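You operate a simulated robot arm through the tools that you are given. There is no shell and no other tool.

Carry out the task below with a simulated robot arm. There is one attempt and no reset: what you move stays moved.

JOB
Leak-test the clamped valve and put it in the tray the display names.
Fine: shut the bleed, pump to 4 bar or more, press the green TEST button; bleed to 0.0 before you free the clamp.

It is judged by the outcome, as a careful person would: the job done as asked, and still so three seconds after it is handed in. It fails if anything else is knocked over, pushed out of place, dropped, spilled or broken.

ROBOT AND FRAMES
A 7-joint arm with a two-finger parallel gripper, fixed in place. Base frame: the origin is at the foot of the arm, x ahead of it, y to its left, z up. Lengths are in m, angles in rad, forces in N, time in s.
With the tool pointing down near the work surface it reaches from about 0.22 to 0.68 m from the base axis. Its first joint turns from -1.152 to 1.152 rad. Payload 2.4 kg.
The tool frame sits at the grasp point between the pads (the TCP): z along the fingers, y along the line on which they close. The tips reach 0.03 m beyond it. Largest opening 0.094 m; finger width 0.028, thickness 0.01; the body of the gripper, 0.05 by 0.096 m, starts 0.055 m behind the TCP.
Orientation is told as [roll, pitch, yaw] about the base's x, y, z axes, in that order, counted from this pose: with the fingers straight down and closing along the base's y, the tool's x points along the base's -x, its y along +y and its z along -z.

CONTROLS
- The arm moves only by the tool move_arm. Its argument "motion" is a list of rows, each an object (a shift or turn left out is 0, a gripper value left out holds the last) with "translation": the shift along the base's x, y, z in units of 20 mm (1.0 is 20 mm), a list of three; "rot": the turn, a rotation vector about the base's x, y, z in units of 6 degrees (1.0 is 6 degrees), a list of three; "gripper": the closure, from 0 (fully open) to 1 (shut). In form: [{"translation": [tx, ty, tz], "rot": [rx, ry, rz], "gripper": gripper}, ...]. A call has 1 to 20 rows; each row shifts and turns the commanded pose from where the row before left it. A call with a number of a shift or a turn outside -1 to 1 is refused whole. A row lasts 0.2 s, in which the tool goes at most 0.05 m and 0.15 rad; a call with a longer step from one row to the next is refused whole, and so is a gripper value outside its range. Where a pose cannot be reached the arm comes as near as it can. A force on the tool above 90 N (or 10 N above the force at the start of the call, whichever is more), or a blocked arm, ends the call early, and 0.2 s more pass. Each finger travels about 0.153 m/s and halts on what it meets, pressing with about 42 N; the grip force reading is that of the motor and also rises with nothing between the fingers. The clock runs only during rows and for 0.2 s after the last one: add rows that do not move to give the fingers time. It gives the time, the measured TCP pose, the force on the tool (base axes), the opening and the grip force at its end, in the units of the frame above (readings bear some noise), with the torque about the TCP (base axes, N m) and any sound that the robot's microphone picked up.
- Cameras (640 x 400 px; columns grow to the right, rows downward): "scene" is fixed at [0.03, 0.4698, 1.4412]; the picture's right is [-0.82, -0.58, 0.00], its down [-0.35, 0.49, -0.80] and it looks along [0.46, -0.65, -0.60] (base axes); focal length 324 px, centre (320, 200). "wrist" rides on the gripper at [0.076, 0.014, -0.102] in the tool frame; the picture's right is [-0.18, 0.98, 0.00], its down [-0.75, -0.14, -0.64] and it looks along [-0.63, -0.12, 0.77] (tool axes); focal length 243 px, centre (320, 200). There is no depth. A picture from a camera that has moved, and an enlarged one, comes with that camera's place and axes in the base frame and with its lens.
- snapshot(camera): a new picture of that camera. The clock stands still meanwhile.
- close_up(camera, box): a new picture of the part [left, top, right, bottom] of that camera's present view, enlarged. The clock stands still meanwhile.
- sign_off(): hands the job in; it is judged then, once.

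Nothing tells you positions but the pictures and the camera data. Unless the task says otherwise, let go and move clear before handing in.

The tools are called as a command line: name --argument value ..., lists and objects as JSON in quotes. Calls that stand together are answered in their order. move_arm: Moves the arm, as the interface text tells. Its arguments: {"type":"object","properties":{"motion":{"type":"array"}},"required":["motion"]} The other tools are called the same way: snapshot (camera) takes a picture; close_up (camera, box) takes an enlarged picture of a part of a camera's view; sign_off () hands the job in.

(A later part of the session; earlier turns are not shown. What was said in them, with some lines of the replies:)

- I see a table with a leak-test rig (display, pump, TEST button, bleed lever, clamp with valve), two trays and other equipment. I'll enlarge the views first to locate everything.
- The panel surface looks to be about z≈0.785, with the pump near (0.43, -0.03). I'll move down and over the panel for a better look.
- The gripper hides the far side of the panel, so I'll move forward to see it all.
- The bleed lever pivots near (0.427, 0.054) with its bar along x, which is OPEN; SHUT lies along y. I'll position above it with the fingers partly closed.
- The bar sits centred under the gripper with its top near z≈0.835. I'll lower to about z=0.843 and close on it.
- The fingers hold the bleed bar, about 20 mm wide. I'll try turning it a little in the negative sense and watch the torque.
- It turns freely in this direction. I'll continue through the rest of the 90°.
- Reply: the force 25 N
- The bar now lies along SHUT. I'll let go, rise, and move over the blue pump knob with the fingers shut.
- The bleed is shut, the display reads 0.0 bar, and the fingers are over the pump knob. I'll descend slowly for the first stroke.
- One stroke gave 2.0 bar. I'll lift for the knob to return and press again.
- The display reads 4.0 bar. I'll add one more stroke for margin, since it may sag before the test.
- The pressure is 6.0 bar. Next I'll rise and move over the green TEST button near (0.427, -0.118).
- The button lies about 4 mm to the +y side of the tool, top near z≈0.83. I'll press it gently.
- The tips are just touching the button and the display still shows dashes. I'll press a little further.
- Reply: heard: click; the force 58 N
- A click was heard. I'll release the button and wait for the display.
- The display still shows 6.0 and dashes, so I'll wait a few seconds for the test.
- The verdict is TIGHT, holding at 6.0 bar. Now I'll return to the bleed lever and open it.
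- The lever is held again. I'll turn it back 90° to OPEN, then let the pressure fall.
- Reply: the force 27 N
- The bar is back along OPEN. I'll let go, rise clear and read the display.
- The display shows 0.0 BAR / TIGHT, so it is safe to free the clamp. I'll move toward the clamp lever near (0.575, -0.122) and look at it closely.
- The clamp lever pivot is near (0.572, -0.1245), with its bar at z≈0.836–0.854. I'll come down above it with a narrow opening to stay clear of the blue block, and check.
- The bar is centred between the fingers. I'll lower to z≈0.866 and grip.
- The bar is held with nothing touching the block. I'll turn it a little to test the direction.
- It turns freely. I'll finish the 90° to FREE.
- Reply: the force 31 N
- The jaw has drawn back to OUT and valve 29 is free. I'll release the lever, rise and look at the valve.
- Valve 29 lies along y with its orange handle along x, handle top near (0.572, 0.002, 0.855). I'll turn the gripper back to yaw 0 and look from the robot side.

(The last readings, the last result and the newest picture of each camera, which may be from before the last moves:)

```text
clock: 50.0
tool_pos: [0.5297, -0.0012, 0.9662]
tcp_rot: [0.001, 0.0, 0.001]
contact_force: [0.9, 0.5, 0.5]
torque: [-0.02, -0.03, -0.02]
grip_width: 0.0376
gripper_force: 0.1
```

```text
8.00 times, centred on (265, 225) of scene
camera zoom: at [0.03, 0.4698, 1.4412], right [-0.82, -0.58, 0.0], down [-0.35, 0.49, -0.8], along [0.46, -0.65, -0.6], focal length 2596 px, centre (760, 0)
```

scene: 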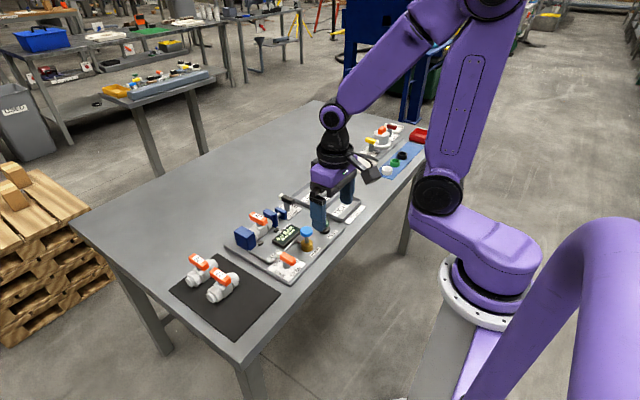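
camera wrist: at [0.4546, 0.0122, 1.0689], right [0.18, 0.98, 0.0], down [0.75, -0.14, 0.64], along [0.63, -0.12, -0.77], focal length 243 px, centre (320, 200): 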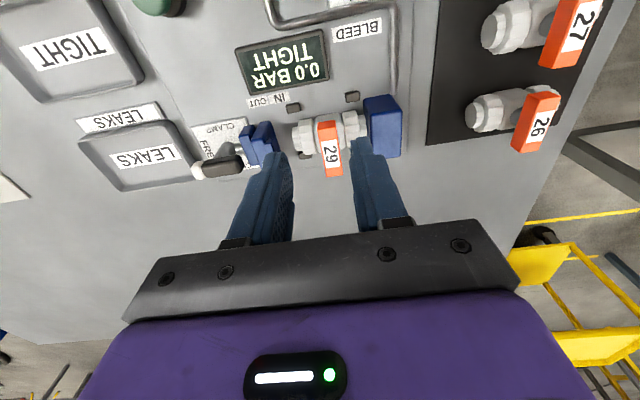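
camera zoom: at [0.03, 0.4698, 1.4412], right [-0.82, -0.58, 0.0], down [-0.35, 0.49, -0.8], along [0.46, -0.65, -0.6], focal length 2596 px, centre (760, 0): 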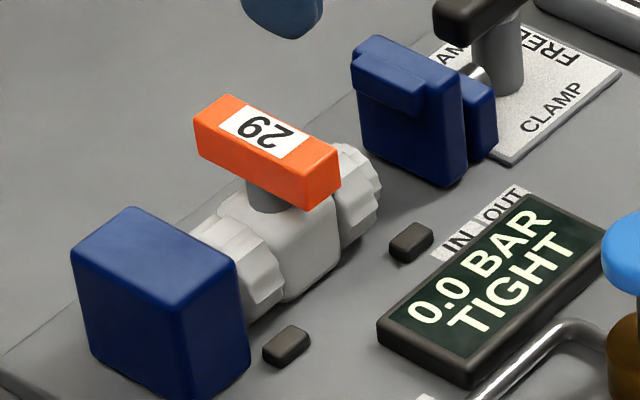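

The handle bar spans x≈0.541–0.600 at y≈0.001. I'll go above its centre and down to z≈0.874, keeping the tips above the hex nuts.

move_arm --motion '[{"translation": [1, 0.1, 0]}, {"translation": [1, 0, 0]}, {"translation": [0.05, 0, -1]}, {"translation": [0, 0, -1]}, {"translation": [0, 0, -1]}, {"translation": [0, 0, -0.6]}, {}]'

snapshot --camera "wrist"

close_up --camera "scene" --box '[230, 180, 310, 240]'

```text
clock: 51.6
tool_pos: [0.57, -0.0004, 0.8935]
tcp_rot: [0.0, 0.001, 0.0]
contact_force: [-1.1, 1.5, -0.1]
torque: [-0.01, -0.01, 0.0]
grip_width: 0.0377
gripper_force: 0.0
```

```text
taken
camera wrist: at [0.4944, 0.0136, 0.9963], right [0.18, 0.98, 0.0], down [0.75, -0.14, 0.64], along [0.63, -0.12, -0.77], focal length 243 px, centre (320, 200)
```

wrist: 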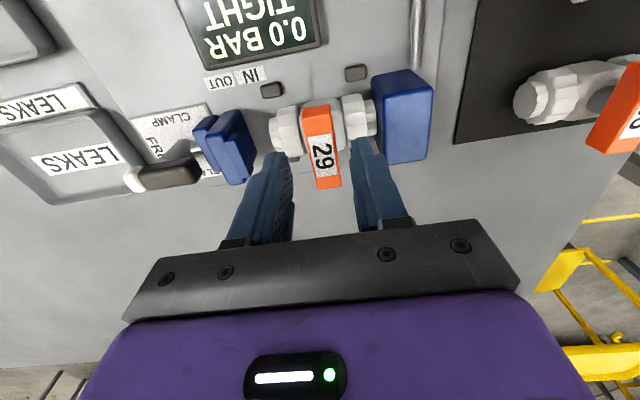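

```text
6.67 times, centred on (270, 210) of scene
camera zoom: at [0.03, 0.4698, 1.4412], right [-0.82, -0.58, 0.0], down [-0.35, 0.49, -0.8], along [0.46, -0.65, -0.6], focal length 2163 px, centre (653, 133)
```

zoom: 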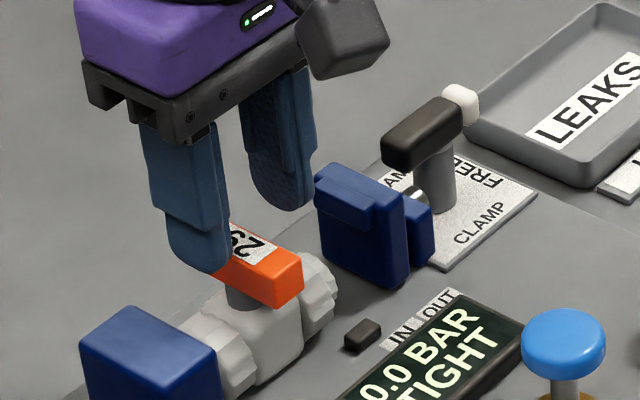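

The handle is centred between the fingers. I'll lower 20 mm and close on it.

move_arm --motion '[{"translation": [0, 0.08, -0.5]}, {"translation": [0, 0, -0.48]}, {}, {"gripper": 0.9}, {}, {}, {}]'

snapshot --camera "wrist"

close_up --camera "scene" --box '[230, 180, 310, 240]'

```text
clock: 53.2
tool_pos: [0.5685, 0.0017, 0.873]
tcp_rot: [-0.001, 0.001, 0.0]
contact_force: [1.1, 0.4, 0.5]
torque: [0.01, -0.03, -0.01]
grip_width: 0.0169
gripper_force: 42.4
```

```text
taken
camera wrist: at [0.4934, 0.0156, 0.9763], right [0.18, 0.98, 0.0], down [0.75, -0.14, 0.64], along [0.63, -0.12, -0.77], focal length 243 px, centre (320, 200)
```

wrist: 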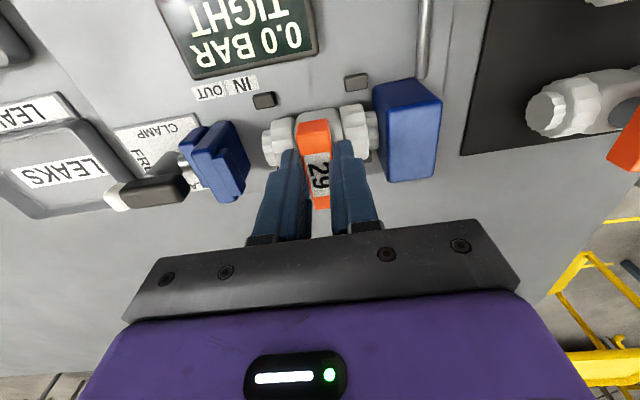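

```text
6.67 times, centred on (270, 210) of scene
camera zoom: at [0.03, 0.4698, 1.4412], right [-0.82, -0.58, 0.0], down [-0.35, 0.49, -0.8], along [0.46, -0.65, -0.6], focal length 2163 px, centre (653, 133)
```

zoom: 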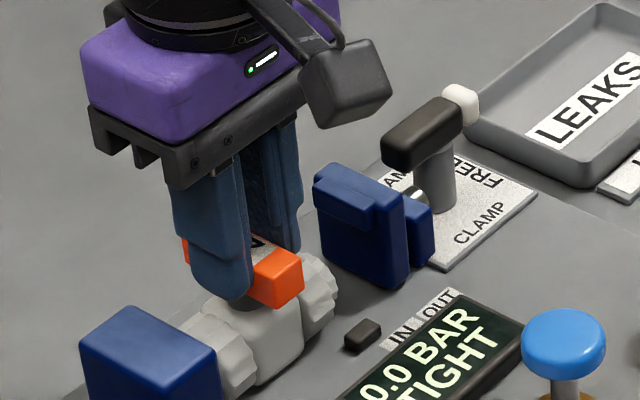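

The handle is firmly held at 17 mm. I'll slide the valve a hair off the fixed block and lift a little to check.

move_arm --motion '[{"translation": [0, -0.15, 0.1]}, {"translation": [0, 0, 0.3]}, {"translation": [0, 0, 0.5]}, {}]'

close_up --camera "scene" --box '[230, 180, 310, 240]'

```text
clock: 54.2
tool_pos: [0.5708, -0.0013, 0.8922]
tcp_rot: [0.002, 0.0, 0.001]
contact_force: [0.7, 0.4, -2.0]
torque: [-0.01, 0.01, 0.02]
grip_width: 0.0173
gripper_force: 42.3
```

```text
6.67 times, centred on (270, 210) of scene
camera zoom: at [0.03, 0.4698, 1.4412], right [-0.82, -0.58, 0.0], down [-0.35, 0.49, -0.8], along [0.46, -0.65, -0.6], focal length 2163 px, centre (653, 133)
```

zoom: 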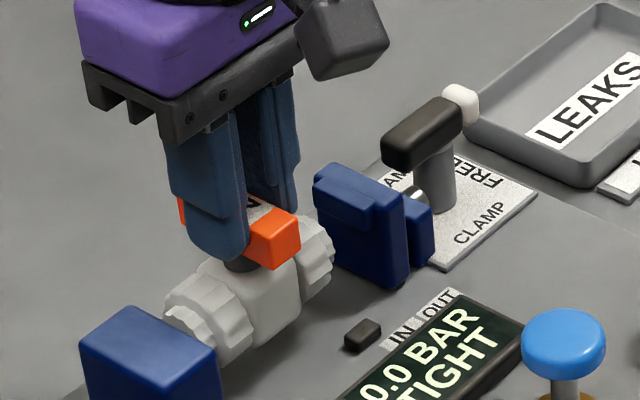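

The valve lifts cleanly. I'll raise it well clear and carry it over the TIGHT tray near (0.443, -0.243).

move_arm --motion '[{"translation": [0, 0, 1]}, {"translation": [0, 0, 1]}, {"translation": [0, 0, 1]}, {"translation": [0, 0, 1]}, {"translation": [0, 0, 1]}, {"translation": [-0.49, -0.93, 0]}, {"translation": [-0.49, -0.93, 0]}, {"translation": [-0.49, -0.93, 0]}, {"translation": [-0.49, -0.93, 0]}, {"translation": [-0.49, -0.93, 0]}, {"translation": [-0.49, -0.93, 0]}, {"translation": [-0.49, -0.93, 0]}, {"translation": [-0.49, -0.93, 0]}, {"translation": [-0.49, -0.93, 0]}, {"translation": [-0.49, -0.93, 0]}, {"translation": [-0.49, -0.93, 0]}, {"translation": [-0.49, -0.93, 0]}, {"translation": [-0.49, -0.93, 0]}, {}]'

snapshot --camera "wrist"

close_up --camera "scene" --box '[270, 150, 390, 240]'

```text
clock: 58.2
tool_pos: [0.4424, -0.2447, 0.9925]
tcp_rot: [0.001, 0.0, -0.001]
contact_force: [0.5, -0.3, -2.1]
torque: [0.0, 0.0, -0.02]
grip_width: 0.0171
gripper_force: 41.8
```

```text
taken
camera wrist: at [0.368, -0.2307, 1.0953], right [0.18, 0.98, 0.0], down [0.75, -0.14, 0.64], along [0.63, -0.12, -0.77], focal length 243 px, centre (320, 200)
```

wrist: 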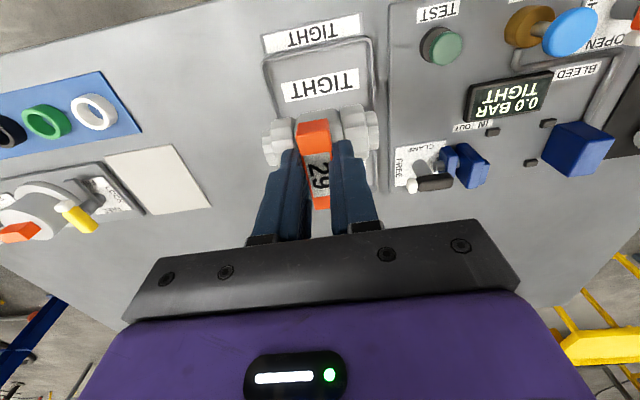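

```text
4.44 times, centred on (330, 195) of scene
camera zoom: at [0.03, 0.4698, 1.4412], right [-0.82, -0.58, 0.0], down [-0.35, 0.49, -0.8], along [0.46, -0.65, -0.6], focal length 1442 px, centre (276, 222)
```

zoom: 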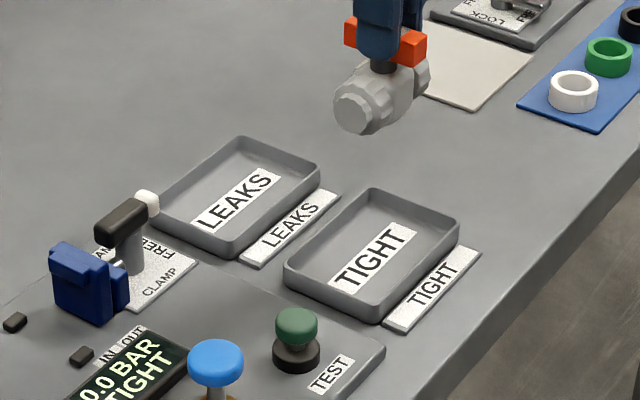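

The TIGHT tray's centre is about (0.445, -0.243) and the valve hangs above it, aligned with its long side. I'll lower it gently.

move_arm --motion '[{"translation": [0.1, 0.08, -1]}, {"translation": [0, 0, -1]}, {"translation": [0, 0, -1]}, {"translation": [0, 0, -1]}, {"translation": [0, 0, -1]}, {"translation": [0, 0, -0.75]}, {}]'

snapshot --camera "wrist"

close_up --camera "scene" --box '[300, 160, 390, 230]'

```text
clock: 59.8
tool_pos: [0.4454, -0.2409, 0.8758]
tcp_rot: [0.0, -0.001, -0.001]
contact_force: [0.9, 1.2, -2.1]
torque: [0.0, 0.01, -0.01]
grip_width: 0.0173
gripper_force: 42.1
```

```text
taken
camera wrist: at [0.3694, -0.2281, 0.9782], right [0.18, 0.98, 0.0], down [0.75, -0.14, 0.64], along [0.63, -0.12, -0.77], focal length 243 px, centre (320, 200)
```

wrist: 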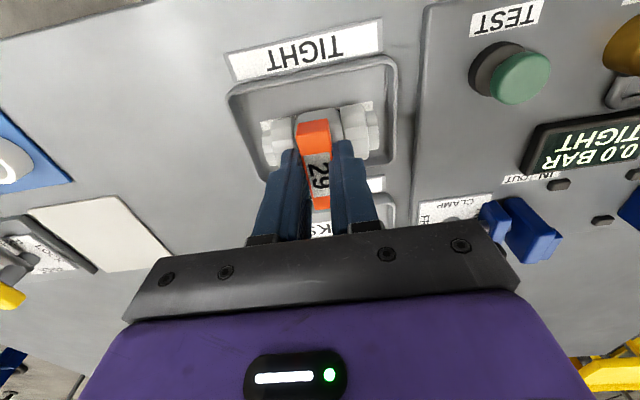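

```text
5.71 times, centred on (345, 195) of scene
camera zoom: at [0.03, 0.4698, 1.4412], right [-0.82, -0.58, 0.0], down [-0.35, 0.49, -0.8], along [0.46, -0.65, -0.6], focal length 1854 px, centre (177, 229)
```

zoom: 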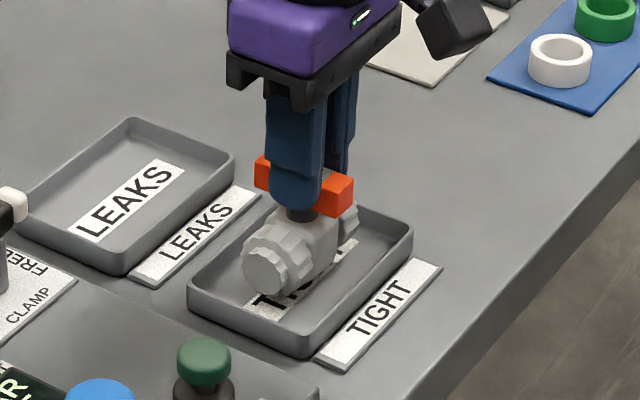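

The valve is inside the tray outline with margin on all sides. I'll lower in small steps until it touches.

move_arm --motion '[{"translation": [0, -0.1, -0.25]}, {"translation": [0, 0, -0.2]}, {}]'

close_up --camera "scene" --box '[300, 160, 390, 230]'

```text
clock: 60.6
tool_pos: [0.4449, -0.2449, 0.8675]
tcp_rot: [0.0, 0.0, 0.0]
contact_force: [0.4, -0.4, -1.5]
torque: [-0.03, 0.0, -0.03]
grip_width: 0.0169
gripper_force: 42.0
```

```text
5.71 times, centred on (345, 195) of scene
camera zoom: at [0.03, 0.4698, 1.4412], right [-0.82, -0.58, 0.0], down [-0.35, 0.49, -0.8], along [0.46, -0.65, -0.6], focal length 1854 px, centre (177, 229)
```

zoom: 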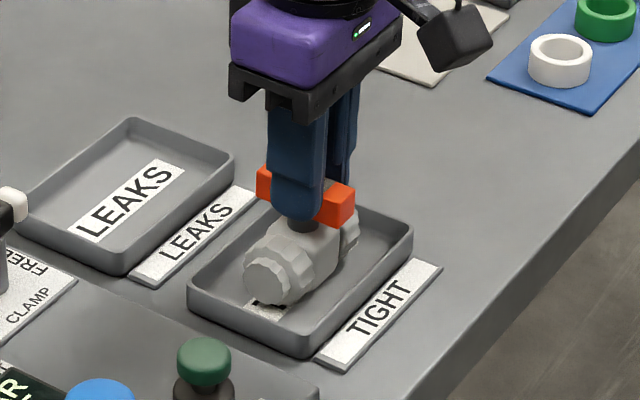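

move_arm --motion '[{"translation": [0, 0, -0.15]}, {"translation": [0, 0, -0.15]}, {}]'

close_up --camera "scene" --box '[300, 160, 390, 230]'

```text
clock: 61.4
tool_pos: [0.4457, -0.2431, 0.8632]
tcp_rot: [-0.003, -0.004, -0.001]
contact_force: [-10.0, 2.6, 41.0]
torque: [0.11, 0.21, 0.02]
grip_width: 0.0176
gripper_force: 41.7
```

```text
5.71 times, centred on (345, 195) of scene
camera zoom: at [0.0292, 0.4702, 1.4411], right [-0.82, -0.58, 0.0], down [-0.35, 0.49, -0.8], along [0.46, -0.65, -0.6], focal length 1854 px, centre (177, 229)
```

zoom: 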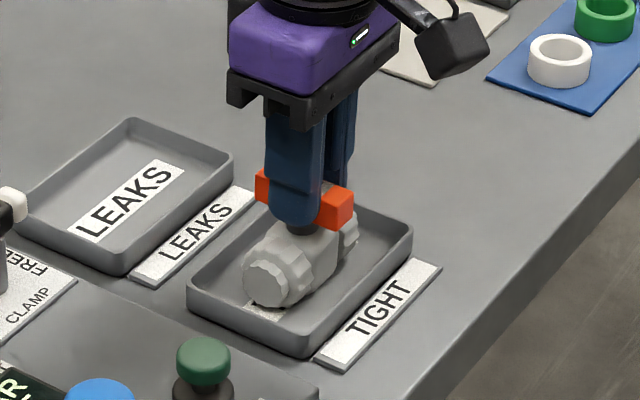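

It's resting on the tray floor. I'll ease off 2 mm, open the fingers and rise straight up.

move_arm --motion '[{"translation": [0, 0, 0.1]}, {"gripper": 0.6}, {}, {}, {"translation": [0, 0, 0.5]}, {"translation": [0, 0, 1]}, {"translation": [0, 0, 1]}, {"translation": [0, 0, 1]}, {"translation": [0, 0, 1]}, {"translation": [0, 0, 1]}, {"translation": [-0.5, 0, 1]}, {"translation": [-0.5, 0, 1]}, {}]'

snapshot --camera "wrist"

snapshot --camera "scene"

close_up --camera "scene" --box '[220, 160, 390, 290]'

```text
clock: 64.2
tool_pos: [0.4251, -0.2441, 1.0165]
tcp_rot: [0.0, 0.0, 0.0]
contact_force: [0.3, -0.1, 0.1]
torque: [0.01, -0.04, -0.01]
grip_width: 0.0373
gripper_force: 0.1
```

```text
taken
camera wrist: at [0.3489, -0.2305, 1.1185], right [0.18, 0.98, 0.0], down [0.75, -0.14, 0.64], along [0.63, -0.12, -0.77], focal length 243 px, centre (320, 200)
```

wrist: 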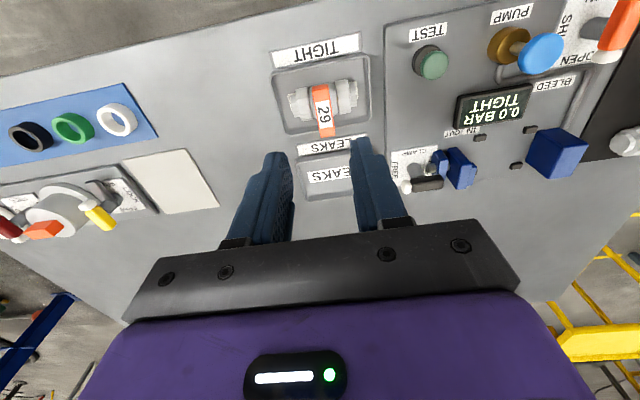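

```text
taken
```

scene: 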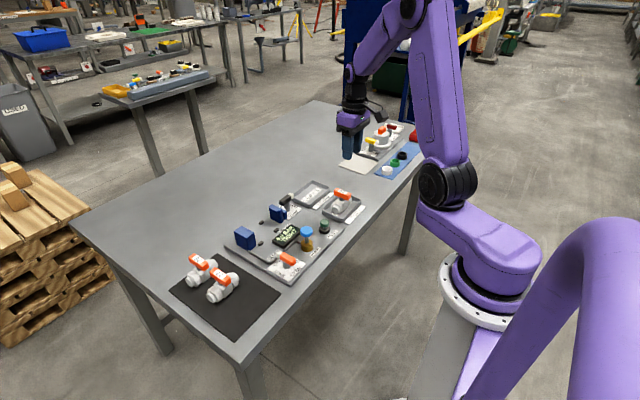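

```text
3.08 times, centred on (305, 225) of scene
camera zoom: at [0.03, 0.4698, 1.4412], right [-0.82, -0.58, 0.0], down [-0.35, 0.49, -0.8], along [0.46, -0.65, -0.6], focal length 998 px, centre (366, 123)
```

zoom: 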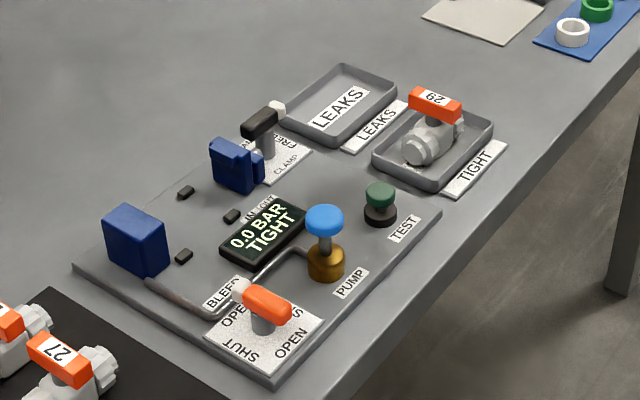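

Valve 29 sits in the TIGHT tray, the display reads 0.0 BAR / TIGHT, everything else is in place, and the arm is clear. I'll hand the job in.

sign_off

```text
The job is handed in.
```

Valve 29 passed the leak test and is sitting in the TIGHT tray, as the display named. I have handed the job in.

- **Test:** I shut the bleed and pumped to 6.0 bar, one stroke past the 4 bar you asked for, in case the pressure sagged. After I pressed TEST, the display showed TIGHT with the pressure still at 6.0 bar.
- **Release:** I opened the bleed and the display read 0.0 bar before I freed the clamp. The bleed is left open and the clamp is left free.
- **Placement:** the valve is resting on the tray floor with the gripper clear of it. In the final pictures nothing else was knocked over or out of place.
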